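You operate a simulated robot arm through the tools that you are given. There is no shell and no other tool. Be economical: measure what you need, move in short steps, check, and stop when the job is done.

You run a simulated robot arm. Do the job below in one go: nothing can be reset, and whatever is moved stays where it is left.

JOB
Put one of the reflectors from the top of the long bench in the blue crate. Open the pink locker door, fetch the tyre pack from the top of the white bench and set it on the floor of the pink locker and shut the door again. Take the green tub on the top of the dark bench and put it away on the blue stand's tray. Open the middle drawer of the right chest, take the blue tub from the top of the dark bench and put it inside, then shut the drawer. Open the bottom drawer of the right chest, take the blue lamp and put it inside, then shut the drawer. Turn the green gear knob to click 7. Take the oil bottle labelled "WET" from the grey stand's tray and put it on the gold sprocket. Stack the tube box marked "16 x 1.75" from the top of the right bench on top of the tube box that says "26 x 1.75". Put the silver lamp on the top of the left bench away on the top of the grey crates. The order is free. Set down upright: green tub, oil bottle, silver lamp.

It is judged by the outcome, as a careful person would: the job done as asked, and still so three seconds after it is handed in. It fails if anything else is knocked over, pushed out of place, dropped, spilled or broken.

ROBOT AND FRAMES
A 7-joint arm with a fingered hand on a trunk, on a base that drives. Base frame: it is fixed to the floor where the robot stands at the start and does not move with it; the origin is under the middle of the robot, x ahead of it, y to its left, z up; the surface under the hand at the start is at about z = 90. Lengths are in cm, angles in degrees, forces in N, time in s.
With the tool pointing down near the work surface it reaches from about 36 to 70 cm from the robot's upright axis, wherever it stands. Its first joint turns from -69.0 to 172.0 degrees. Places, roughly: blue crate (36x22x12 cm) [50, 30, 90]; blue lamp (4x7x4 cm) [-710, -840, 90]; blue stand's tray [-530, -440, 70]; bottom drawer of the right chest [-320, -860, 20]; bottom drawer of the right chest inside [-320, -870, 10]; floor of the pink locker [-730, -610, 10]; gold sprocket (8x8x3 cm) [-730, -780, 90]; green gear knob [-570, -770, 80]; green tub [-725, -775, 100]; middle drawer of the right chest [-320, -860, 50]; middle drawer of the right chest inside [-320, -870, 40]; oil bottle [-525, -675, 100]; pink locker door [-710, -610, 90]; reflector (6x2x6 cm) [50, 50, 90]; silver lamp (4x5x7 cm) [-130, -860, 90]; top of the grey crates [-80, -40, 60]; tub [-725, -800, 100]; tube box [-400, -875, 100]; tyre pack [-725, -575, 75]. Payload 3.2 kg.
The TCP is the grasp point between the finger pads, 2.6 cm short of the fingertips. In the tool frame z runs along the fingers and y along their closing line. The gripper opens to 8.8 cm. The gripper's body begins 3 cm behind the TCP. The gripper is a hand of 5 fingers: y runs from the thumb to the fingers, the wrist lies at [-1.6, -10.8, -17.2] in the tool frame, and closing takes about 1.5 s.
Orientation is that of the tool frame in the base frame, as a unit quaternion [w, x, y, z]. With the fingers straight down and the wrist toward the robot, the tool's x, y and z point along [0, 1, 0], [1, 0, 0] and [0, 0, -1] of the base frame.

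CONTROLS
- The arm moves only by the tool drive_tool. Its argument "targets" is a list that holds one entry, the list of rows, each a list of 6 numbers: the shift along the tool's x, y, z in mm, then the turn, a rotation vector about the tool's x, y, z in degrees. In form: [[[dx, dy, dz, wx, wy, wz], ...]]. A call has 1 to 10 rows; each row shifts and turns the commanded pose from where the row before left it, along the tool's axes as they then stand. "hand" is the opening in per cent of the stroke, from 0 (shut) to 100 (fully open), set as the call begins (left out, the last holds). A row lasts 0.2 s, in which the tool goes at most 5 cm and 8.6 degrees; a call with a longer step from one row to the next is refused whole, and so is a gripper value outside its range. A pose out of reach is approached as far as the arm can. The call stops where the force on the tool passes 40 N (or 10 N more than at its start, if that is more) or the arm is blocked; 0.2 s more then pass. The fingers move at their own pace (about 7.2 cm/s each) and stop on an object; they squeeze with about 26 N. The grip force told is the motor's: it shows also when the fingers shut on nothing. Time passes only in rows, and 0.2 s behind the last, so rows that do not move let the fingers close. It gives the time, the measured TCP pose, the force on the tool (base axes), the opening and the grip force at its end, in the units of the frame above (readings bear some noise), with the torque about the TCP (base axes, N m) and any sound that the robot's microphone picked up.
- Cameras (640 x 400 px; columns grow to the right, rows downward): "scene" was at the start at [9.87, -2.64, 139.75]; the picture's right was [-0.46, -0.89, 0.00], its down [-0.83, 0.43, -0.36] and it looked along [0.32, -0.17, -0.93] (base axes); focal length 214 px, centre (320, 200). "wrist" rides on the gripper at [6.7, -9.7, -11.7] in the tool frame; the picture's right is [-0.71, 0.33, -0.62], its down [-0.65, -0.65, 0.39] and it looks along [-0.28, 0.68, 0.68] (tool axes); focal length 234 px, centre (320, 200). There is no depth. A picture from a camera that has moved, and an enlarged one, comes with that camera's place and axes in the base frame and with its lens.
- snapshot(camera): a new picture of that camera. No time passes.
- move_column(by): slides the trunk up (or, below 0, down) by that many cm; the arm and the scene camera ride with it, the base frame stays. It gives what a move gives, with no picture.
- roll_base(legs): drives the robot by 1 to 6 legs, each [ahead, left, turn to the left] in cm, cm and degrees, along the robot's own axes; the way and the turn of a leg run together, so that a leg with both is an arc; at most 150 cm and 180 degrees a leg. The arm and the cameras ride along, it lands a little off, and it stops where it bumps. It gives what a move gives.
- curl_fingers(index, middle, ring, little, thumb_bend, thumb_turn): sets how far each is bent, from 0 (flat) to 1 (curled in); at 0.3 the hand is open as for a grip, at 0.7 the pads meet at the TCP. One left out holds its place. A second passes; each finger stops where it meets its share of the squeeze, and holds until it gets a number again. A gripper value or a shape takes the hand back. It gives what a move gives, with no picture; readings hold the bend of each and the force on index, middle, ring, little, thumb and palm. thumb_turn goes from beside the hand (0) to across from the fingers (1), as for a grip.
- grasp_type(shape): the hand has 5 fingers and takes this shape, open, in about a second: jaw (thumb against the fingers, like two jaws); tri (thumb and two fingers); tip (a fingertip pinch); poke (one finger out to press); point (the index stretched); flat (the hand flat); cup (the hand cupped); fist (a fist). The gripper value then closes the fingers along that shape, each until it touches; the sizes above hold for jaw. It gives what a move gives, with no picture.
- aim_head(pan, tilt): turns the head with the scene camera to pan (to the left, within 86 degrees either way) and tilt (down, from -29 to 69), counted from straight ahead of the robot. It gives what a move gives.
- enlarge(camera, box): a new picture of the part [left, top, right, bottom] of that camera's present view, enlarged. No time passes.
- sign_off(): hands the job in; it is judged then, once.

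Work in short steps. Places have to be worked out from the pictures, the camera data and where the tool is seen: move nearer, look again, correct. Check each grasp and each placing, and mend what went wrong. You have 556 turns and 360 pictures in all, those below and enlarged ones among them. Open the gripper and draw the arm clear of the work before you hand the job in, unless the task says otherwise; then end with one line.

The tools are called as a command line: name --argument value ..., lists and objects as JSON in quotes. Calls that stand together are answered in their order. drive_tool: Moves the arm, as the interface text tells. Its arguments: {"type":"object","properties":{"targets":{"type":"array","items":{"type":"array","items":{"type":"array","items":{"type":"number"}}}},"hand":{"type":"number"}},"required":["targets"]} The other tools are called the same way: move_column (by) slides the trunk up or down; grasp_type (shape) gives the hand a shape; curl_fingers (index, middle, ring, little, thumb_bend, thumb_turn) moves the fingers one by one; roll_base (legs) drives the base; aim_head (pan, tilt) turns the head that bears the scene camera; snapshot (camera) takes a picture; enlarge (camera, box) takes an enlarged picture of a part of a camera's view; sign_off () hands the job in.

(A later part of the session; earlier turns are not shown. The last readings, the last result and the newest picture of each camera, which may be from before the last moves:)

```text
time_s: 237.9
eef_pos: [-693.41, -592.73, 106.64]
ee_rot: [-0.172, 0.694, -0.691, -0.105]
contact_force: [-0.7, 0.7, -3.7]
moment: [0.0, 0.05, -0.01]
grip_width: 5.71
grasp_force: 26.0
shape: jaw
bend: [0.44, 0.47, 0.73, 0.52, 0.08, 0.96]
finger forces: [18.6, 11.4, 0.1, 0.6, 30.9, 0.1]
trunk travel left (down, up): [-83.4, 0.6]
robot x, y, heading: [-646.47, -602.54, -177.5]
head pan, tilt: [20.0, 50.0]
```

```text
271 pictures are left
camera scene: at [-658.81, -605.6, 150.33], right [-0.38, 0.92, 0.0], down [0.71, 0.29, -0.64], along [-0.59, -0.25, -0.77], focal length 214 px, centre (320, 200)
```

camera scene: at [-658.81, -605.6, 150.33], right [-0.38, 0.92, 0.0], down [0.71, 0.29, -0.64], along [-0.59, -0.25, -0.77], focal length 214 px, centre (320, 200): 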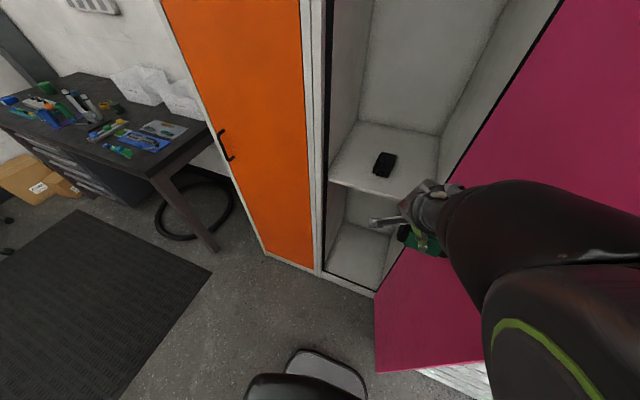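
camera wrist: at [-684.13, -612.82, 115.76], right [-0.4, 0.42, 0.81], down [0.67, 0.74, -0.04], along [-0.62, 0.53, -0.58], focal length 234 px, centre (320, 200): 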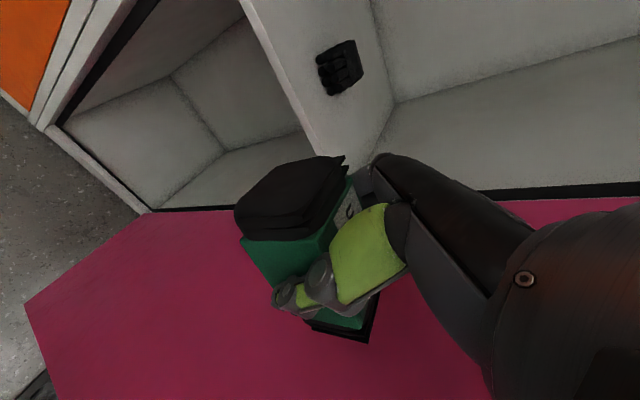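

Door ~108° open; locker opening y -620…-590. I center on it and lower the trunk.

roll_base --legs '[[0, 12.5, 0]]'

move_column --by -45

snapshot --camera "scene"

snapshot --camera "wrist"

```text
time_s: 239.2
eef_pos: [-692.68, -605.31, 106.72]
ee_rot: [0.173, -0.692, 0.693, 0.106]
contact_force: [0.8, 0.1, -4.2]
moment: [0.0, 0.02, -0.01]
grip_width: 5.69
grasp_force: 26.2
shape: jaw
bend: [0.44, 0.47, 0.73, 0.52, 0.08, 0.96]
finger forces: [18.5, 11.5, 0.0, 0.7, 30.8, 0.0]
trunk travel left (down, up): [-83.4, 0.6]
robot x, y, heading: [-645.91, -614.95, -177.7]
head pan, tilt: [20.0, 50.0]
```

```text
refused: -45 is not a number from -40 to 40
```

```text
270 pictures are left
camera scene: at [-658.2, -618.06, 150.34], right [-0.38, 0.92, 0.0], down [0.71, 0.29, -0.64], along [-0.59, -0.25, -0.77], focal length 214 px, centre (320, 200)
```

scene: 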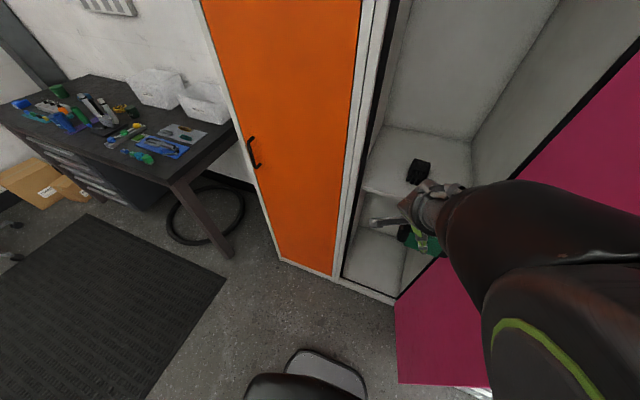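

```text
269 pictures are left
camera wrist: at [-684.0, -615.93, 115.74], right [-0.4, 0.42, 0.81], down [0.67, 0.74, -0.04], along [-0.62, 0.53, -0.58], focal length 234 px, centre (320, 200)
```

wrist: 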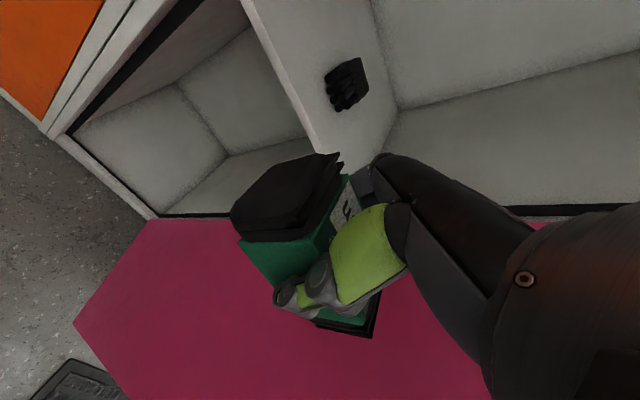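

Door stays open. I lower the trunk in two moves.

move_column --by -40

move_column --by -35

snapshot --camera "scene"

snapshot --camera "wrist"

```text
time_s: 243.0
eef_pos: [-692.76, -605.35, 66.82]
ee_rot: [-0.173, 0.693, -0.692, -0.105]
contact_force: [0.7, 0.1, -3.9]
moment: [0.0, 0.04, -0.02]
grip_width: 5.67
grasp_force: 26.2
shape: jaw
bend: [0.44, 0.47, 0.73, 0.52, 0.08, 0.96]
finger forces: [18.3, 11.5, 0.0, 0.6, 30.8, 0.0]
trunk travel left (down, up): [-43.4, 40.6]
robot x, y, heading: [-645.77, -615.04, -177.4]
head pan, tilt: [20.0, 50.0]
```

```text
time_s: 246.4
eef_pos: [-692.66, -605.36, 31.71]
ee_rot: [-0.173, 0.693, -0.692, -0.106]
contact_force: [-0.5, -0.7, -3.7]
moment: [-0.01, 0.02, -0.02]
grip_width: 5.68
grasp_force: 26.5
shape: jaw
bend: [0.44, 0.47, 0.73, 0.51, 0.08, 0.96]
finger forces: [18.4, 11.3, 0.0, 0.6, 30.7, 0.1]
trunk travel left (down, up): [-8.4, 75.6]
robot x, y, heading: [-645.9, -615.22, -177.4]
head pan, tilt: [20.0, 50.0]
```

```text
268 pictures are left
camera scene: at [-658.15, -618.2, 75.34], right [-0.38, 0.92, 0.0], down [0.71, 0.29, -0.64], along [-0.59, -0.25, -0.77], focal length 214 px, centre (320, 200)
```

scene: 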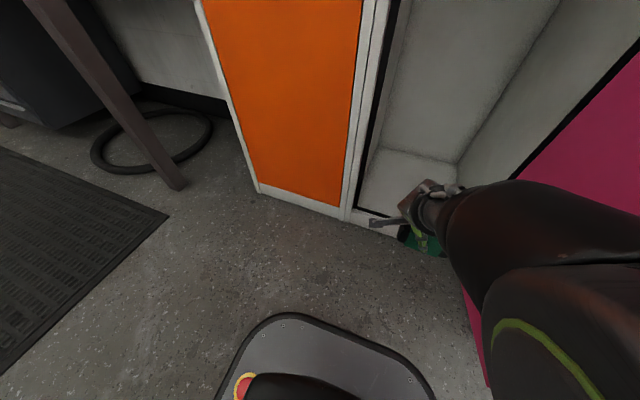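

```text
267 pictures are left
camera wrist: at [-683.95, -616.04, 40.74], right [-0.4, 0.42, 0.81], down [0.67, 0.74, -0.04], along [-0.62, 0.53, -0.58], focal length 234 px, centre (320, 200)
```

wrist: 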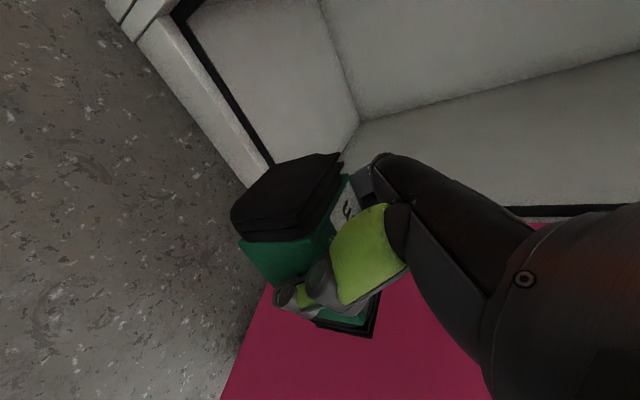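

I drive forward 26 cm to bring the pack inside the locker.

roll_base --legs '[[15, 0, 0]]'

snapshot --camera "scene"

snapshot --camera "wrist"

```text
time_s: 247.8
eef_pos: [-707.73, -606.08, 31.76]
ee_rot: [-0.173, 0.693, -0.692, -0.106]
contact_force: [0.2, -0.6, -4.7]
moment: [-0.04, 0.06, -0.03]
grip_width: 5.69
grasp_force: 26.2
shape: jaw
bend: [0.44, 0.47, 0.73, 0.51, 0.08, 0.96]
finger forces: [18.3, 11.4, 0.0, 0.6, 30.6, 0.1]
trunk travel left (down, up): [-8.4, 75.6]
robot x, y, heading: [-660.87, -615.52, -177.5]
head pan, tilt: [20.0, 50.0]
```

```text
266 pictures are left
camera scene: at [-673.22, -618.86, 75.34], right [-0.38, 0.92, 0.0], down [0.71, 0.29, -0.64], along [-0.59, -0.25, -0.77], focal length 214 px, centre (320, 200)
```

scene: 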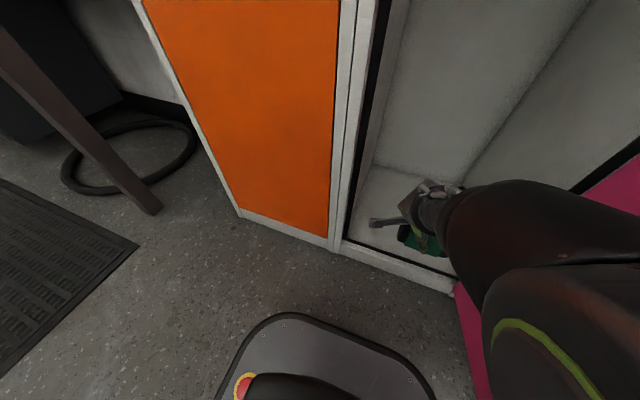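

```text
265 pictures are left
camera wrist: at [-699.02, -616.72, 40.74], right [-0.4, 0.42, 0.81], down [0.67, 0.74, -0.04], along [-0.62, 0.53, -0.58], focal length 234 px, centre (320, 200)
```

wrist: 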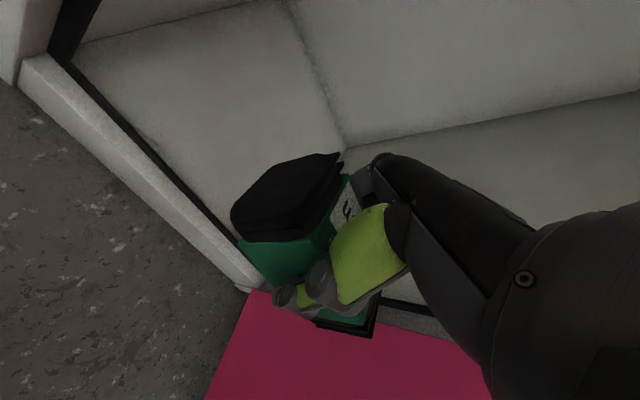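

Clear on both sides; 13 cm more forward.

roll_base --legs '[[13, 0, 0]]'

snapshot --camera "wrist"

snapshot --camera "scene"

```text
time_s: 249.1
eef_pos: [-720.73, -606.63, 31.7]
ee_rot: [-0.173, 0.693, -0.692, -0.105]
contact_force: [0.7, 0.2, -4.3]
moment: [-0.02, 0.04, -0.03]
grip_width: 5.7
grasp_force: 26.3
shape: jaw
bend: [0.44, 0.47, 0.73, 0.51, 0.08, 0.96]
finger forces: [18.3, 11.4, 0.0, 0.6, 30.5, 0.0]
trunk travel left (down, up): [-8.4, 75.6]
robot x, y, heading: [-673.73, -616.54, -177.6]
head pan, tilt: [20.0, 50.0]
```

```text
264 pictures are left
camera wrist: at [-711.87, -617.28, 40.74], right [-0.4, 0.42, 0.81], down [0.67, 0.74, -0.04], along [-0.62, 0.53, -0.58], focal length 234 px, centre (320, 200)
```

wrist: 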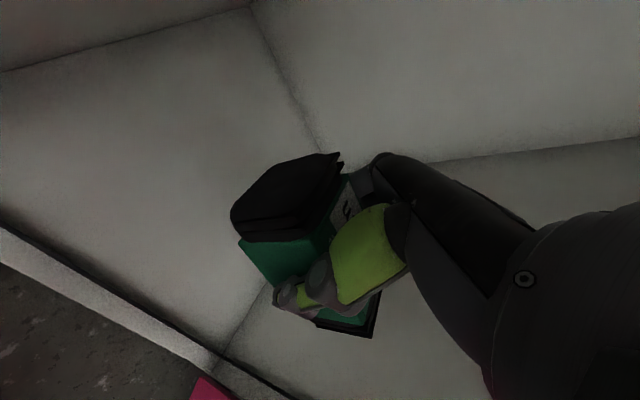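

```text
263 pictures are left
camera scene: at [-686.08, -619.43, 75.34], right [-0.38, 0.92, 0.0], down [0.71, 0.29, -0.64], along [-0.59, -0.25, -0.77], focal length 214 px, centre (320, 200)
```

scene: 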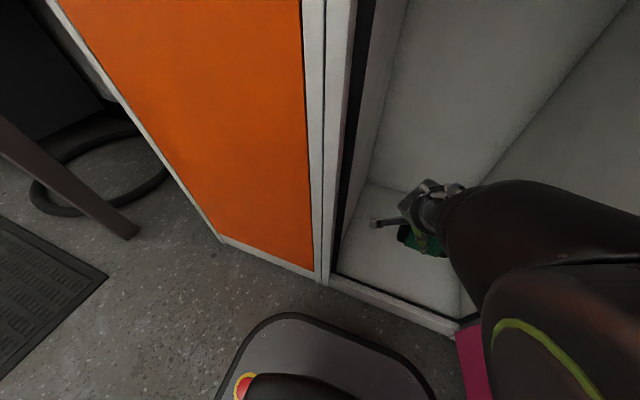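

Inside. I lower the trunk fully, then finish with small arm steps until contact.

move_column --by -8.2

drive_tool --targets '[[[7.7, 1.8, 18.4, 0, 0, 0], [7.7, 1.8, 18.4, 0, 0, 0], [7.7, 1.8, 18.4, 0, 0, 0], [0, 0, 0, 0, 0, 0]]]'

snapshot --camera "wrist"

```text
time_s: 250.2
eef_pos: [-720.57, -606.58, 23.43]
ee_rot: [-0.173, 0.693, -0.692, -0.105]
contact_force: [-1.0, -0.2, -4.8]
moment: [0.02, 0.01, 0.04]
grip_width: 5.7
grasp_force: 25.6
shape: jaw
bend: [0.44, 0.47, 0.73, 0.51, 0.08, 0.96]
finger forces: [18.3, 11.4, 0.0, 0.6, 30.5, 0.1]
trunk travel left (down, up): [-0.2, 83.8]
robot x, y, heading: [-673.96, -616.28, -177.6]
head pan, tilt: [20.0, 50.0]
```

```text
time_s: 251.2
eef_pos: [-720.93, -606.93, 18.06]
ee_rot: [0.159, -0.693, 0.697, 0.097]
contact_force: [0.0, 0.3, -4.7]
moment: [-0.02, 0.06, -0.01]
grip_width: 5.71
grasp_force: 26.0
shape: jaw
bend: [0.44, 0.47, 0.73, 0.51, 0.08, 0.96]
finger forces: [18.1, 11.3, 0.0, 0.7, 30.3, 0.0]
trunk travel left (down, up): [-0.2, 83.8]
robot x, y, heading: [-673.86, -616.23, -177.5]
head pan, tilt: [20.0, 50.0]
```

```text
262 pictures are left
camera wrist: at [-712.04, -617.38, 27.4], right [-0.39, 0.45, 0.8], down [0.68, 0.73, -0.08], along [-0.62, 0.52, -0.59], focal length 234 px, centre (320, 200)
```

wrist: 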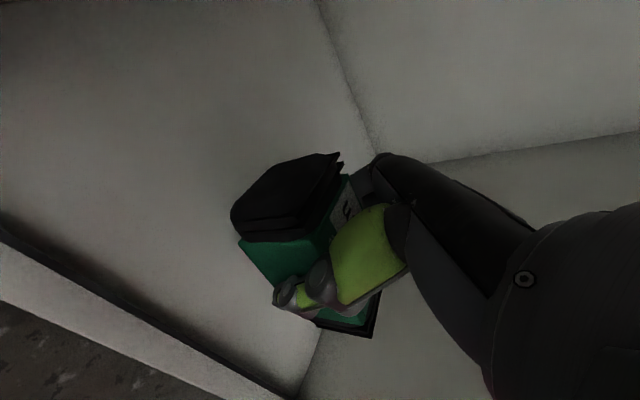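

Continue lowering in small steps until it touches.

drive_tool --targets '[[[4, 1, 10, 0, 0, 0], [4, 1, 10, 0, 0, 0], [4, 1, 10, 0, 0, 0], [0, 0, 0, 0, 0, 0]]]'

drive_tool --targets '[[[3, 1, 8, 0, 0, 0], [3, 1, 8, 0, 0, 0], [0, 0, 0, 0, 0, 0]]]'

snapshot --camera "wrist"

```text
time_s: 252.2
eef_pos: [-721.01, -606.85, 15.22]
ee_rot: [0.153, -0.69, 0.702, 0.092]
contact_force: [0.0, -0.1, -4.3]
moment: [-0.01, 0.05, 0.04]
grip_width: 5.72
grasp_force: 25.7
shape: jaw
bend: [0.44, 0.47, 0.73, 0.51, 0.08, 0.96]
finger forces: [18.1, 11.3, 0.0, 0.6, 30.3, 0.0]
trunk travel left (down, up): [-0.2, 83.8]
robot x, y, heading: [-673.83, -615.96, -177.5]
head pan, tilt: [20.0, 50.0]
```

```text
time_s: 253.0
eef_pos: [-721.01, -606.7, 13.66]
ee_rot: [0.149, -0.687, 0.706, 0.087]
contact_force: [1.0, 0.4, -3.8]
moment: [0.02, 0.05, 0.01]
grip_width: 5.71
grasp_force: 25.9
shape: jaw
bend: [0.44, 0.47, 0.73, 0.51, 0.08, 0.96]
finger forces: [18.0, 11.3, 0.0, 0.5, 30.2, 0.1]
trunk travel left (down, up): [-0.2, 83.8]
robot x, y, heading: [-673.64, -616.19, -177.5]
head pan, tilt: [20.0, 50.0]
```

```text
261 pictures are left
camera wrist: at [-712.5, -617.12, 23.08], right [-0.38, 0.48, 0.79], down [0.69, 0.71, -0.1], along [-0.61, 0.51, -0.6], focal length 234 px, centre (320, 200)
```

wrist: 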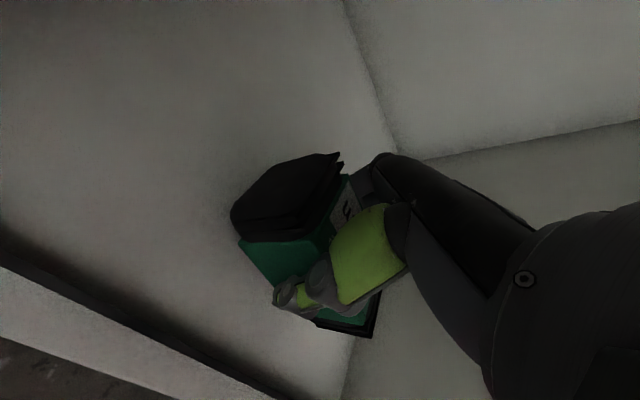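

drive_tool --targets '[[[3, 1, 9, 0, 0, 0], [3, 1, 9, 0, 0, 0], [3, 1, 9, 0, 0, 0], [0, 0, 0, 0, 0, 0]]]'

snapshot --camera "wrist"

```text
time_s: 254.0
eef_pos: [-721.14, -606.36, 10.79]
ee_rot: [0.149, -0.682, 0.711, 0.084]
contact_force: [9.8, -10.3, 28.8]
moment: [0.15, 0.36, -0.05]
grip_width: 5.59
grasp_force: 26.7
shape: jaw
bend: [0.46, 0.46, 0.73, 0.51, 0.05, 0.97]
finger forces: [13.9, 13.3, 0.0, 0.4, 40.8, 0.0]
trunk travel left (down, up): [-0.2, 83.8]
robot x, y, heading: [-673.72, -616.18, -177.5]
head pan, tilt: [20.0, 50.0]
```

```text
260 pictures are left
camera wrist: at [-712.73, -616.81, 20.28], right [-0.37, 0.48, 0.79], down [0.7, 0.7, -0.1], along [-0.61, 0.52, -0.6], focal length 234 px, centre (320, 200)
```

wrist: 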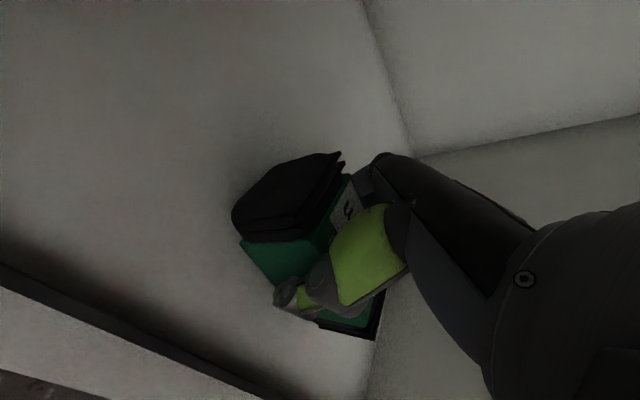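

Firm contact with the floor (29 N). I open the hand gently.

drive_tool --targets '[[[0, 0, 0, 0, 0, 0], [0, 0, 0, 0, 0, 0], [0, 0, 0, 0, 0, 0], [0, 0, 0, 0, 0, 0], [0, 0, 0, 0, 0, 0]]]' --hand 100

snapshot --camera "wrist"

```text
time_s: 255.2
eef_pos: [-720.89, -606.05, 10.27]
ee_rot: [0.154, -0.681, 0.71, 0.084]
contact_force: [5.5, -6.3, 20.9]
moment: [-0.03, 0.08, 0.05]
grip_width: 8.75
grasp_force: 0.1
shape: jaw
bend: [0.3, 0.3, 0.3, 0.3, 0.26, 0.97]
finger forces: [1.4, 7.1, 0.1, 0.1, 11.3, 0.0]
trunk travel left (down, up): [-0.2, 83.8]
robot x, y, heading: [-673.65, -616.33, -177.4]
head pan, tilt: [20.0, 50.0]
```

```text
259 pictures are left
camera wrist: at [-712.61, -616.57, 19.85], right [-0.38, 0.48, 0.79], down [0.71, 0.7, -0.09], along [-0.6, 0.52, -0.61], focal length 234 px, centre (320, 200)
```

wrist: 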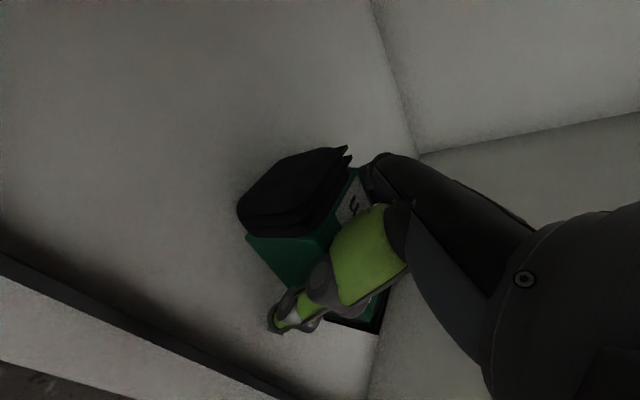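

Released. I raise the trunk to lift the hand off.

move_column --by 4

snapshot --camera "wrist"

move_column --by 14

snapshot --camera "wrist"

```text
time_s: 256.1
eef_pos: [-720.77, -605.91, 13.86]
ee_rot: [0.158, -0.682, 0.71, 0.081]
contact_force: [0.0, 0.0, 0.4]
moment: [0.0, 0.01, -0.01]
grip_width: 8.8
grasp_force: 0.1
shape: jaw
bend: [0.3, 0.3, 0.3, 0.3, 0.3, 0.97]
finger forces: [0.1, 0.0, 0.0, 0.1, 0.0, 0.0]
trunk travel left (down, up): [-4.2, 79.8]
robot x, y, heading: [-674.02, -615.99, -177.5]
head pan, tilt: [20.0, 50.0]
```

```text
258 pictures are left
camera wrist: at [-712.51, -616.52, 23.56], right [-0.39, 0.48, 0.79], down [0.71, 0.7, -0.08], along [-0.59, 0.53, -0.61], focal length 234 px, centre (320, 200)
```

wrist: 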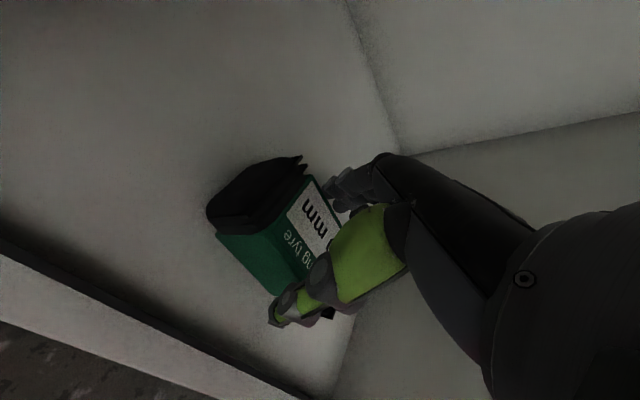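

```text
time_s: 257.7
eef_pos: [-720.78, -606.09, 27.95]
ee_rot: [0.157, -0.682, 0.71, 0.081]
contact_force: [-0.4, 0.2, -0.6]
moment: [-0.03, -0.01, -0.04]
grip_width: 8.8
grasp_force: 0.0
shape: jaw
bend: [0.3, 0.3, 0.3, 0.3, 0.3, 0.97]
finger forces: [0.1, 0.0, 0.1, 0.1, 0.0, 0.0]
trunk travel left (down, up): [-18.2, 65.8]
robot x, y, heading: [-673.99, -616.32, -177.7]
head pan, tilt: [20.0, 50.0]
```

```text
257 pictures are left
camera wrist: at [-712.52, -616.59, 37.6], right [-0.39, 0.48, 0.79], down [0.71, 0.7, -0.08], along [-0.59, 0.52, -0.61], focal length 234 px, centre (320, 200)
```

wrist: 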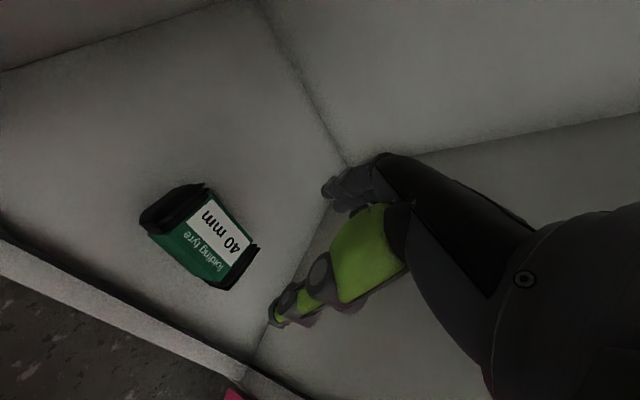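

The pack sits flat, ~6 cm behind the front. Now I back out, raise the trunk, and go round the door's edge to push it shut from its outer side (above the bench level).

roll_base --legs '[[-30, 0, 0]]'

move_column --by 40

move_column --by 25.5

snapshot --camera "scene"

```text
time_s: 259.8
eef_pos: [-690.42, -604.83, 28.06]
ee_rot: [0.157, -0.683, 0.709, 0.08]
contact_force: [-0.6, -0.6, -0.9]
moment: [0.0, -0.04, 0.01]
grip_width: 8.79
grasp_force: 0.1
shape: jaw
bend: [0.3, 0.3, 0.3, 0.3, 0.3, 0.97]
finger forces: [0.0, 0.0, 0.0, 0.0, 0.0, 0.0]
trunk travel left (down, up): [-18.2, 65.8]
robot x, y, heading: [-643.39, -615.2, -177.4]
head pan, tilt: [20.0, 50.0]
```

```text
time_s: 263.6
eef_pos: [-690.53, -604.8, 68.01]
ee_rot: [0.156, -0.682, 0.71, 0.079]
contact_force: [0.3, -0.3, 0.6]
moment: [0.0, -0.02, -0.03]
grip_width: 8.82
grasp_force: 0.0
shape: jaw
bend: [0.3, 0.3, 0.3, 0.3, 0.3, 0.97]
finger forces: [0.0, 0.0, 0.0, 0.0, 0.0, 0.0]
trunk travel left (down, up): [-58.2, 25.8]
robot x, y, heading: [-643.58, -614.48, -177.1]
head pan, tilt: [20.0, 50.0]
```

```text
time_s: 266.3
eef_pos: [-690.39, -604.76, 93.51]
ee_rot: [0.155, -0.682, 0.711, 0.079]
contact_force: [-0.4, 0.1, 0.4]
moment: [-0.01, -0.04, -0.02]
grip_width: 8.79
grasp_force: 0.1
shape: jaw
bend: [0.3, 0.3, 0.3, 0.3, 0.3, 0.97]
finger forces: [0.0, 0.0, 0.1, 0.0, 0.1, 0.0]
trunk travel left (down, up): [-83.7, 0.3]
robot x, y, heading: [-643.39, -614.82, -177.4]
head pan, tilt: [20.0, 50.0]
```

```text
256 pictures are left
camera scene: at [-655.66, -618.1, 150.64], right [-0.38, 0.92, 0.0], down [0.71, 0.29, -0.64], along [-0.59, -0.25, -0.77], focal length 214 px, centre (320, 200)
```

scene: 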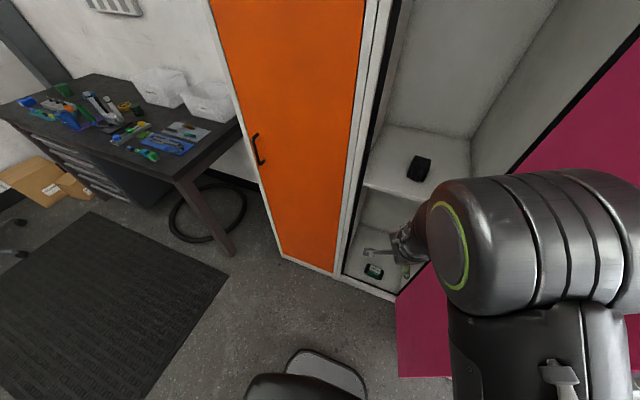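

roll_base --legs '[[-25, 0, 0]]'

drive_tool --targets '[[[-15, -4, -42, 0, 0, 0], [-15, -4, -42, 0, 0, 0], [-15, -4, -42, 0, 0, 0], [-15, -4, -42, 0, 0, 0], [-15, -4, -42, 0, 0, 0], [0, 0, 0, 0, 0, 0]]]'

roll_base --legs '[[0, -48, 0]]'

snapshot --camera "scene"

```text
time_s: 268.1
eef_pos: [-665.38, -603.67, 93.48]
ee_rot: [0.155, -0.682, 0.711, 0.078]
contact_force: [0.1, 1.2, 0.2]
moment: [0.0, 0.0, -0.04]
grip_width: 8.8
grasp_force: 0.0
shape: jaw
bend: [0.3, 0.3, 0.3, 0.3, 0.3, 0.97]
finger forces: [0.0, 0.1, 0.0, 0.1, 0.0, 0.0]
trunk travel left (down, up): [-83.7, 0.3]
robot x, y, heading: [-618.29, -613.67, -177.3]
head pan, tilt: [20.0, 50.0]
```

```text
time_s: 269.5
eef_pos: [-665.46, -603.74, 116.07]
ee_rot: [0.156, -0.682, 0.71, 0.08]
contact_force: [0.1, 0.1, -0.8]
moment: [0.04, 0.01, 0.01]
grip_width: 8.79
grasp_force: 0.0
shape: jaw
bend: [0.3, 0.3, 0.3, 0.3, 0.3, 0.97]
finger forces: [0.0, 0.1, 0.0, 0.0, 0.0, 0.0]
trunk travel left (down, up): [-83.7, 0.3]
robot x, y, heading: [-618.36, -613.96, -177.5]
head pan, tilt: [20.0, 50.0]
```

```text
time_s: 272.3
eef_pos: [-667.12, -555.16, 115.93]
ee_rot: [0.156, -0.677, 0.715, 0.078]
contact_force: [0.2, -0.1, -0.2]
moment: [0.0, -0.05, 0.0]
grip_width: 8.79
grasp_force: 0.0
shape: jaw
bend: [0.3, 0.3, 0.3, 0.3, 0.3, 0.97]
finger forces: [0.0, 0.0, 0.0, 0.0, 0.0, 0.0]
trunk travel left (down, up): [-83.7, 0.3]
robot x, y, heading: [-620.3, -565.84, -178.2]
head pan, tilt: [20.0, 50.0]
```

```text
255 pictures are left
camera scene: at [-632.43, -569.15, 150.64], right [-0.37, 0.93, 0.0], down [0.71, 0.29, -0.64], along [-0.6, -0.24, -0.77], focal length 214 px, centre (320, 200)
```

scene: 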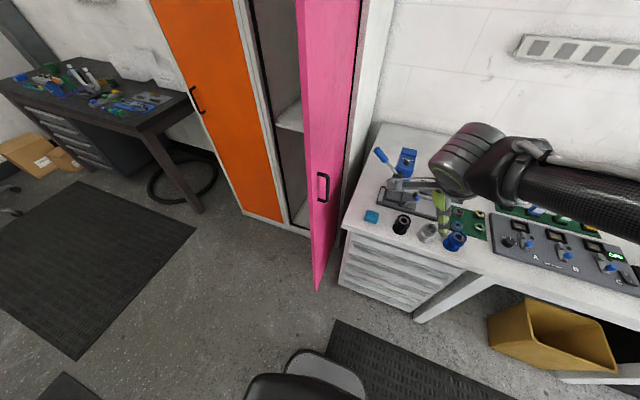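

The door stands between orange side and bench. I go forward with the hand over the bench front, to the outer side of the door.

roll_base --legs '[[24, 0, 0]]'

snapshot --camera "scene"

roll_base --legs '[[0, 30, 0]]'

snapshot --camera "scene"

```text
time_s: 274.1
eef_pos: [-690.35, -556.22, 116.26]
ee_rot: [0.155, -0.678, 0.714, 0.079]
contact_force: [-0.2, 0.6, -0.3]
moment: [-0.03, 0.03, 0.02]
grip_width: 8.82
grasp_force: 0.1
shape: jaw
bend: [0.3, 0.3, 0.3, 0.3, 0.3, 0.97]
finger forces: [0.0, 0.1, 0.0, 0.0, 0.0, 0.1]
trunk travel left (down, up): [-83.7, 0.3]
robot x, y, heading: [-643.47, -566.62, -178.0]
head pan, tilt: [20.0, 50.0]
```

```text
254 pictures are left
camera scene: at [-655.58, -569.91, 150.65], right [-0.37, 0.93, 0.0], down [0.71, 0.29, -0.64], along [-0.6, -0.24, -0.77], focal length 214 px, centre (320, 200)
```

scene: 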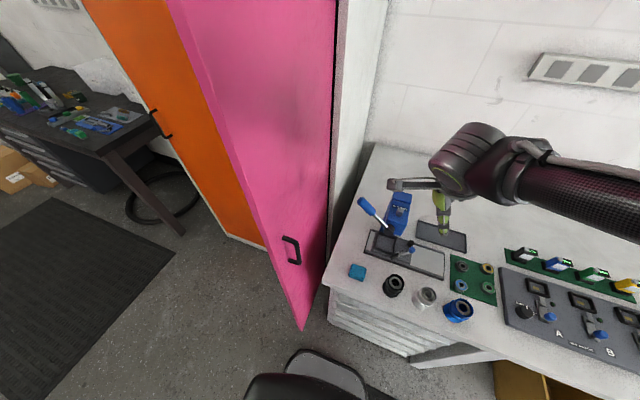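

```text
time_s: 276.1
eef_pos: [-689.29, -585.88, 116.09]
ee_rot: [0.156, -0.678, 0.714, 0.078]
contact_force: [-0.4, 0.7, -0.3]
moment: [-0.02, -0.02, -0.01]
grip_width: 8.81
grasp_force: 0.1
shape: jaw
bend: [0.3, 0.3, 0.3, 0.3, 0.3, 0.97]
finger forces: [0.1, 0.1, 0.0, 0.0, 0.0, 0.1]
trunk travel left (down, up): [-83.7, 0.3]
robot x, y, heading: [-642.31, -596.98, -178.1]
head pan, tilt: [20.0, 50.0]
```

```text
253 pictures are left
camera scene: at [-654.64, -599.75, 150.64], right [-0.37, 0.93, 0.0], down [0.71, 0.29, -0.64], along [-0.6, -0.24, -0.77], focal length 214 px, centre (320, 200)
```

scene: 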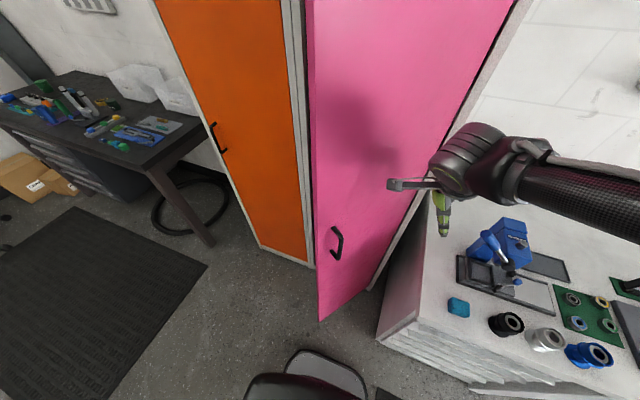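

The door closes with the motion. Another 25 cm left.

roll_base --legs '[[0, 22, 0]]'

snapshot --camera "scene"

```text
time_s: 277.8
eef_pos: [-688.69, -608.24, 116.01]
ee_rot: [0.156, -0.677, 0.715, 0.077]
contact_force: [0.0, 0.0, -0.6]
moment: [-0.01, -0.01, -0.01]
grip_width: 8.78
grasp_force: 0.1
shape: jaw
bend: [0.3, 0.3, 0.3, 0.3, 0.3, 0.97]
finger forces: [0.0, 0.0, 0.0, 0.0, 0.1, 0.1]
trunk travel left (down, up): [-83.7, 0.3]
robot x, y, heading: [-641.42, -619.08, -178.3]
head pan, tilt: [20.0, 50.0]
```

```text
252 pictures are left
camera scene: at [-653.92, -622.13, 150.64], right [-0.37, 0.93, 0.0], down [0.71, 0.28, -0.64], along [-0.6, -0.24, -0.77], focal length 214 px, centre (320, 200)
```

scene: 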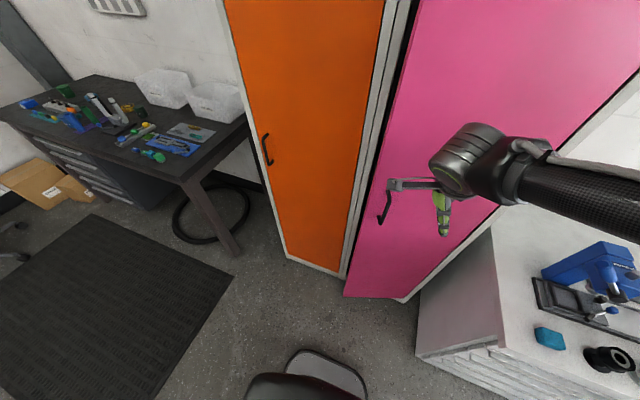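

Now push it shut by moving forward, with the finger backs on the door just above the handle.

roll_base --legs '[[0, 5, 0], [9, 0, 0]]'

snapshot --camera "scene"

snapshot --camera "wrist"

```text
time_s: 279.4
eef_pos: [-697.19, -613.64, 116.13]
ee_rot: [0.156, -0.677, 0.715, 0.079]
contact_force: [-0.9, 0.3, 0.2]
moment: [0.02, -0.01, -0.02]
grip_width: 8.81
grasp_force: 0.0
shape: jaw
bend: [0.3, 0.3, 0.3, 0.3, 0.3, 0.97]
finger forces: [0.0, 0.0, 0.1, 0.0, 0.0, 0.0]
trunk travel left (down, up): [-83.7, 0.3]
robot x, y, heading: [-650.92, -624.16, -178.2]
head pan, tilt: [20.0, 50.0]
```

```text
251 pictures are left
camera scene: at [-662.49, -627.61, 150.66], right [-0.37, 0.93, 0.0], down [0.71, 0.29, -0.64], along [-0.6, -0.24, -0.77], focal length 214 px, centre (320, 200)
```

scene: 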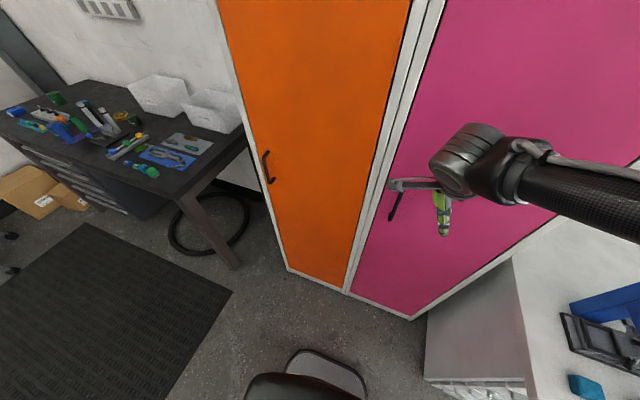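

```text
250 pictures are left
camera wrist: at [-689.13, -624.26, 125.79], right [-0.38, 0.49, 0.79], down [0.72, 0.69, -0.09], along [-0.59, 0.53, -0.61], focal length 234 px, centre (320, 200)
```

wrist: 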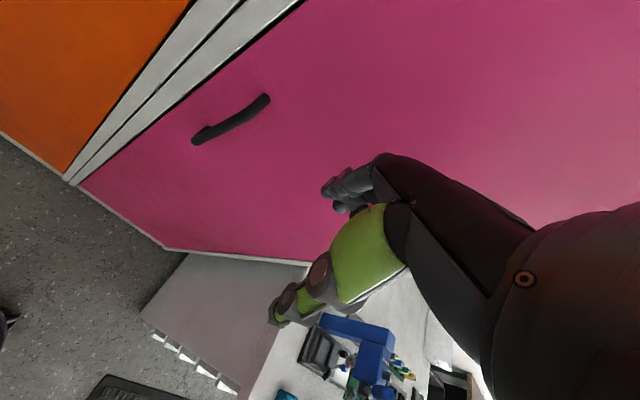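

Nearly shut. I push a little more, watching the force.

roll_base --legs '[[5, 0, 0]]'

enlarge --camera "wrist" --box '[40, 0, 360, 270]'

```text
time_s: 280.4
eef_pos: [-702.15, -613.74, 116.14]
ee_rot: [0.154, -0.677, 0.715, 0.079]
contact_force: [0.6, -0.2, -0.1]
moment: [0.02, -0.01, -0.02]
grip_width: 8.79
grasp_force: 0.1
shape: jaw
bend: [0.3, 0.3, 0.3, 0.3, 0.3, 0.97]
finger forces: [0.0, 0.0, 0.0, 0.1, 0.0, 0.1]
trunk travel left (down, up): [-83.7, 0.3]
robot x, y, heading: [-655.37, -624.85, -178.4]
head pan, tilt: [20.0, 50.0]
```

```text
1.48 times, centred on (200, 135) of wrist
camera zoom: at [-693.91, -624.32, 125.85], right [-0.38, 0.49, 0.79], down [0.72, 0.69, -0.09], along [-0.59, 0.53, -0.61], focal length 347 px, centre (498, 296)
```

zoom: 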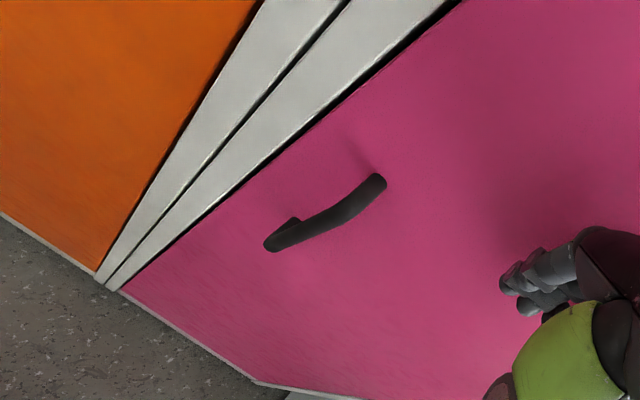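

roll_base --legs '[[4, 0, 0]]'

drive_tool --targets '[[[0, 8, 0, 0, 0, 0], [0, 8, 0, 0, 0, 0], [0, 8, 0, 0, 0, 0], [0, 0, 0, 0, 0, 0]]]'

enlarge --camera "wrist" --box '[0, 0, 360, 270]'

```text
time_s: 281.3
eef_pos: [-704.16, -613.84, 116.22]
ee_rot: [0.161, -0.675, 0.716, 0.076]
contact_force: [24.8, -0.4, 5.1]
moment: [0.08, 0.51, -0.28]
grip_width: 8.72
grasp_force: 0.0
shape: jaw
bend: [0.31, 0.43, 0.32, 0.3, 0.3, 0.97]
finger forces: [1.3, 22.7, 1.4, 0.0, 0.1, 0.1]
trunk travel left (down, up): [-83.7, 0.3]
robot x, y, heading: [-658.73, -624.64, -178.0]
head pan, tilt: [20.0, 50.0]
stopped in leg 1: the force on the tool passed its limit at 47 N (the readings are from after the stop); the commanded pose is now the measured one
```

```text
time_s: 281.8
eef_pos: [-704.3, -613.77, 116.03]
ee_rot: [0.163, -0.673, 0.717, 0.075]
contact_force: [35.4, -1.5, 10.6]
moment: [0.11, 0.83, -0.32]
grip_width: 8.62
grasp_force: 0.0
shape: jaw
bend: [0.33, 0.47, 0.33, 0.31, 0.3, 0.97]
finger forces: [3.2, 28.2, 3.1, 2.3, 0.0, 0.1]
trunk travel left (down, up): [-83.7, 0.3]
robot x, y, heading: [-658.89, -624.29, -178.4]
head pan, tilt: [20.0, 50.0]
stopped in row 2: the force on the tool passed its limit at 46 N (the readings are from after the stop); the commanded pose is now the measured one
```

```text
1.48 times, centred on (180, 135) of wrist
camera zoom: at [-696.53, -624.61, 125.79], right [-0.38, 0.49, 0.78], down [0.72, 0.69, -0.07], along [-0.57, 0.54, -0.62], focal length 347 px, centre (527, 296)
```

zoom: 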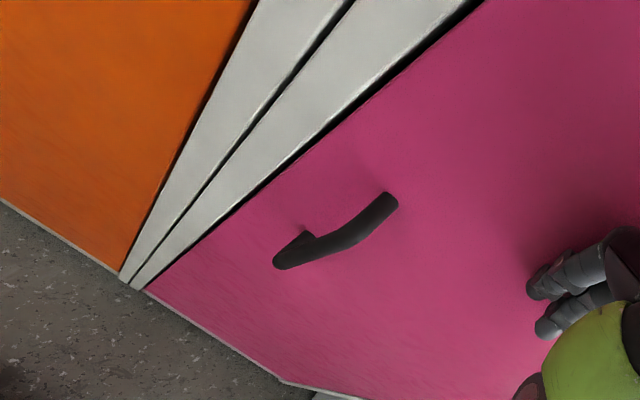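

The door resists at 46 N: shut. I back off and drive left along to the dark bench (staying clear of the bike behind).

roll_base --legs '[[-13, 0, 0], [0, 100, 0]]'

aim_head --pan 10 --tilt 40

snapshot --camera "scene"

```text
time_s: 287.8
eef_pos: [-690.29, -711.76, 115.53]
ee_rot: [0.164, -0.673, 0.717, 0.073]
contact_force: [0.2, -1.0, 0.8]
moment: [0.01, 0.0, 0.01]
grip_width: 8.8
grasp_force: 0.2
shape: jaw
bend: [0.3, 0.3, 0.3, 0.3, 0.3, 0.97]
finger forces: [0.0, 0.0, 0.0, 0.0, 0.1, 0.0]
trunk travel left (down, up): [-83.7, 0.3]
robot x, y, heading: [-643.08, -723.26, -178.7]
head pan, tilt: [20.0, 50.0]
```

```text
time_s: 288.6
eef_pos: [-690.28, -711.75, 115.49]
ee_rot: [0.165, -0.674, 0.717, 0.072]
contact_force: [-0.1, 0.3, 0.9]
moment: [0.0, -0.07, 0.02]
grip_width: 8.78
grasp_force: 0.0
shape: jaw
bend: [0.3, 0.3, 0.3, 0.3, 0.3, 0.97]
finger forces: [0.0, 0.0, 0.0, 0.0, 0.0, 0.0]
trunk travel left (down, up): [-83.7, 0.3]
robot x, y, heading: [-643.18, -722.76, -178.4]
head pan, tilt: [10.0, 40.0]
```

```text
247 pictures are left
camera scene: at [-656.53, -724.82, 152.06], right [-0.2, 0.98, 0.0], down [0.63, 0.13, -0.77], along [-0.75, -0.15, -0.64], focal length 214 px, centre (320, 200)
```

scene: 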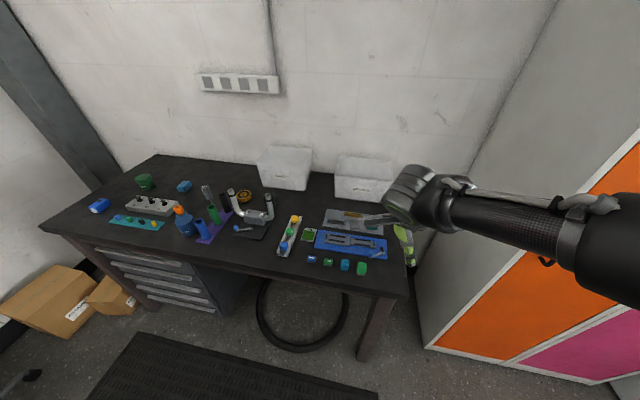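

I move to the middle of this bench and look closely.

roll_base --legs '[[0, 50, 0]]'

enlarge --camera "scene" --box '[150, 130, 470, 330]'

snapshot --camera "scene"

```text
time_s: 291.5
eef_pos: [-689.03, -761.32, 115.63]
ee_rot: [0.165, -0.675, 0.716, 0.072]
contact_force: [-0.4, -0.2, 0.8]
moment: [-0.01, -0.02, 0.01]
grip_width: 8.77
grasp_force: 0.0
shape: jaw
bend: [0.3, 0.3, 0.3, 0.3, 0.3, 0.97]
finger forces: [0.0, 0.0, 0.0, 0.0, 0.1, 0.0]
trunk travel left (down, up): [-83.7, 0.3]
robot x, y, heading: [-641.71, -771.98, -178.4]
head pan, tilt: [10.0, 40.0]
```

```text
2.00 times, centred on (310, 230) of scene
camera zoom: at [-655.18, -774.26, 152.06], right [-0.2, 0.98, 0.0], down [0.63, 0.13, -0.77], along [-0.75, -0.16, -0.64], focal length 429 px, centre (340, 140)
```

zoom: 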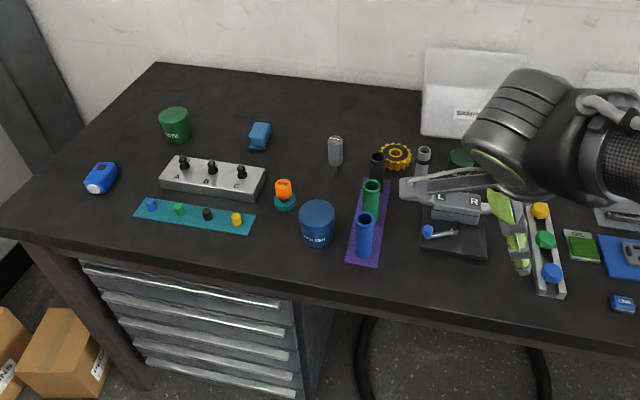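

```text
245 pictures are left
camera scene: at [-655.18, -774.26, 152.06], right [-0.2, 0.98, 0.0], down [0.63, 0.13, -0.77], along [-0.75, -0.16, -0.64], focal length 214 px, centre (320, 200)
```

scene: 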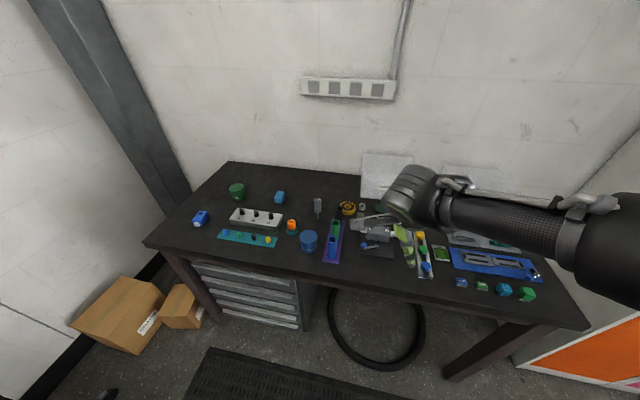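

Several candidates. I enlarge to identify the tubs by shape/labels.

enlarge --camera "scene" --box '[180, 165, 340, 265]'

enlarge --camera "scene" --box '[320, 165, 480, 265]'

snapshot --camera "wrist"

```text
4.00 times, centred on (260, 215) of scene
camera zoom: at [-655.18, -774.26, 152.06], right [-0.2, 0.98, 0.0], down [0.63, 0.13, -0.77], along [-0.75, -0.16, -0.64], focal length 858 px, centre (560, 140)
```

zoom: 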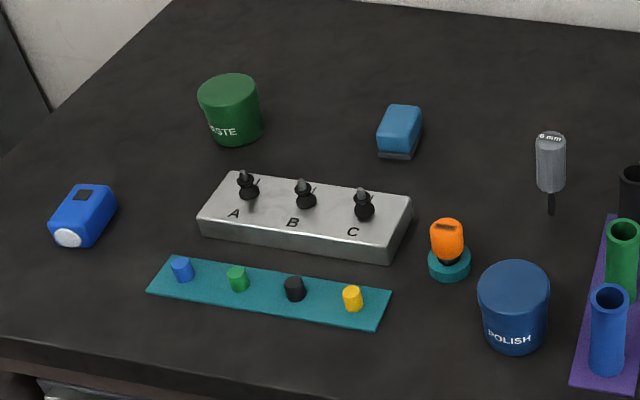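

```text
4.00 times, centred on (400, 215) of scene
camera zoom: at [-655.18, -774.26, 152.06], right [-0.2, 0.98, 0.0], down [0.63, 0.13, -0.77], along [-0.75, -0.16, -0.64], focal length 858 px, centre (0, 140)
```

zoom: 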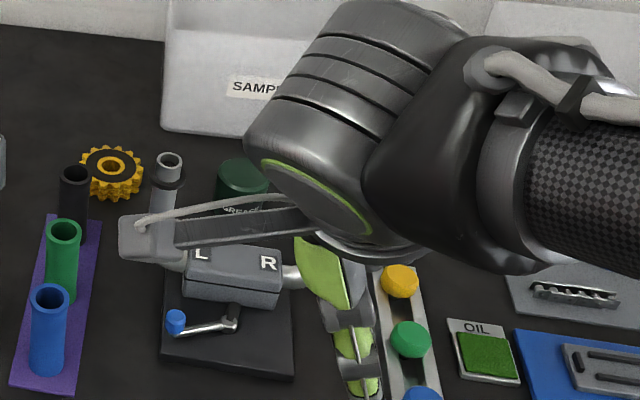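

```text
242 pictures are left
camera wrist: at [-681.14, -772.07, 125.36], right [-0.39, 0.49, 0.78], down [0.72, 0.69, -0.07], along [-0.57, 0.54, -0.62], focal length 234 px, centre (320, 200)
```

wrist: 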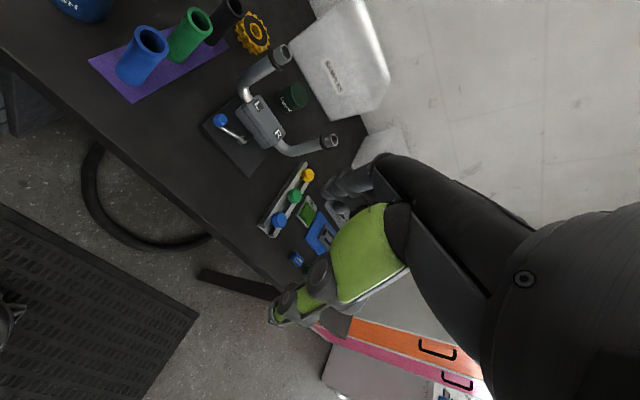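

Two greenish tubs (PASTE left, GREASE right behind the device) and a blue one (POLISH). I move the hand out of the way and look more closely at each.

roll_base --legs '[[0, -25, 0]]'

aim_head --pan 15 --tilt 42

enlarge --camera "scene" --box '[200, 140, 400, 265]'

snapshot --camera "wrist"

```text
time_s: 293.3
eef_pos: [-689.65, -735.95, 115.54]
ee_rot: [0.164, -0.675, 0.716, 0.073]
contact_force: [0.0, 0.0, -0.5]
moment: [-0.01, 0.0, -0.01]
grip_width: 8.78
grasp_force: 0.0
shape: jaw
bend: [0.3, 0.3, 0.3, 0.3, 0.3, 0.97]
finger forces: [0.1, 0.1, 0.0, 0.0, 0.1, 0.0]
trunk travel left (down, up): [-83.7, 0.3]
robot x, y, heading: [-642.64, -746.97, -178.3]
head pan, tilt: [10.0, 40.0]
```

```text
time_s: 294.0
eef_pos: [-689.75, -735.78, 115.55]
ee_rot: [0.164, -0.675, 0.716, 0.073]
contact_force: [0.2, -0.5, -0.5]
moment: [0.0, -0.01, -0.04]
grip_width: 8.79
grasp_force: 0.2
shape: jaw
bend: [0.3, 0.3, 0.3, 0.3, 0.3, 0.97]
finger forces: [0.1, 0.0, 0.0, 0.0, 0.0, 0.0]
trunk travel left (down, up): [-83.7, 0.3]
robot x, y, heading: [-642.49, -746.91, -178.5]
head pan, tilt: [15.0, 42.0]
```

```text
3.20 times, centred on (300, 202) of scene
camera zoom: at [-655.62, -749.35, 151.77], right [-0.29, 0.96, 0.0], down [0.64, 0.19, -0.74], along [-0.71, -0.21, -0.67], focal length 686 px, centre (384, 192)
```

zoom: 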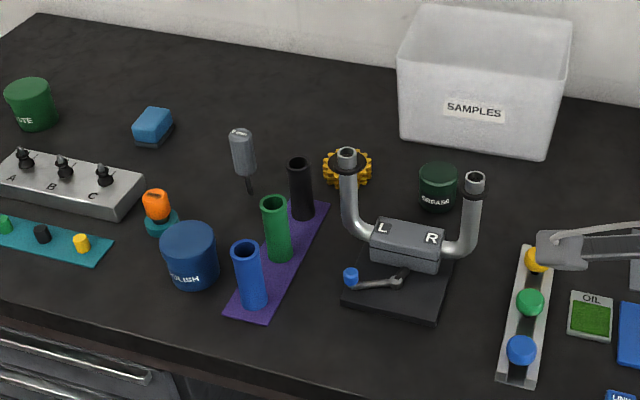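

```text
240 pictures are left
camera wrist: at [-681.89, -746.48, 125.36], right [-0.39, 0.49, 0.78], down [0.72, 0.69, -0.07], along [-0.57, 0.54, -0.62], focal length 234 px, centre (320, 200)
```

wrist: 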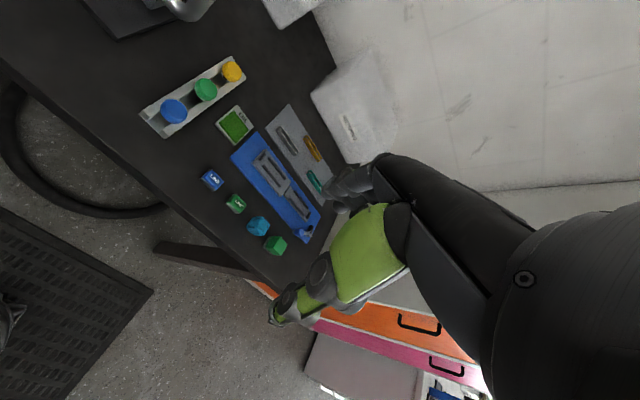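

I zoom in on the GREASE tub's and PASTE tub's colours.

enlarge --camera "scene" --box '[310, 170, 370, 215]'

enlarge --camera "scene" --box '[190, 150, 280, 215]'

```text
8.89 times, centred on (340, 192) of scene
camera zoom: at [-655.62, -749.35, 151.77], right [-0.29, 0.96, 0.0], down [0.64, 0.19, -0.74], along [-0.71, -0.21, -0.67], focal length 1906 px, centre (142, 267)
```

zoom: 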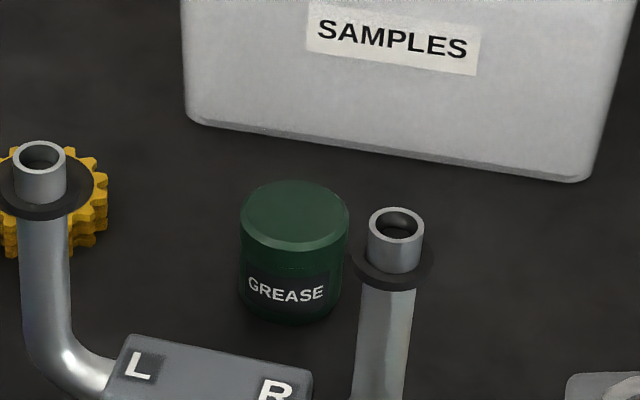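

```text
6.15 times, centred on (235, 182) of scene
camera zoom: at [-655.62, -749.35, 151.77], right [-0.29, 0.96, 0.0], down [0.64, 0.19, -0.74], along [-0.71, -0.21, -0.67], focal length 1320 px, centre (843, 308)
```

zoom: 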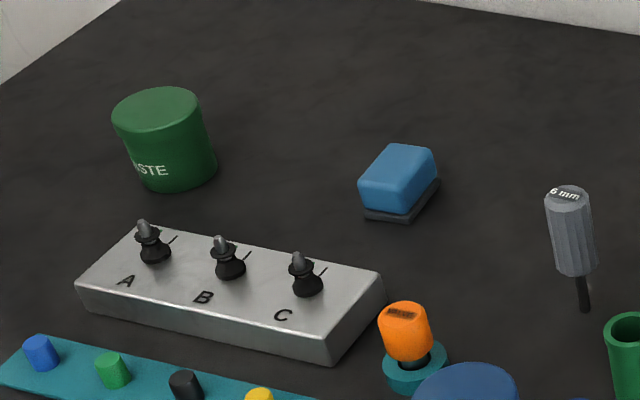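

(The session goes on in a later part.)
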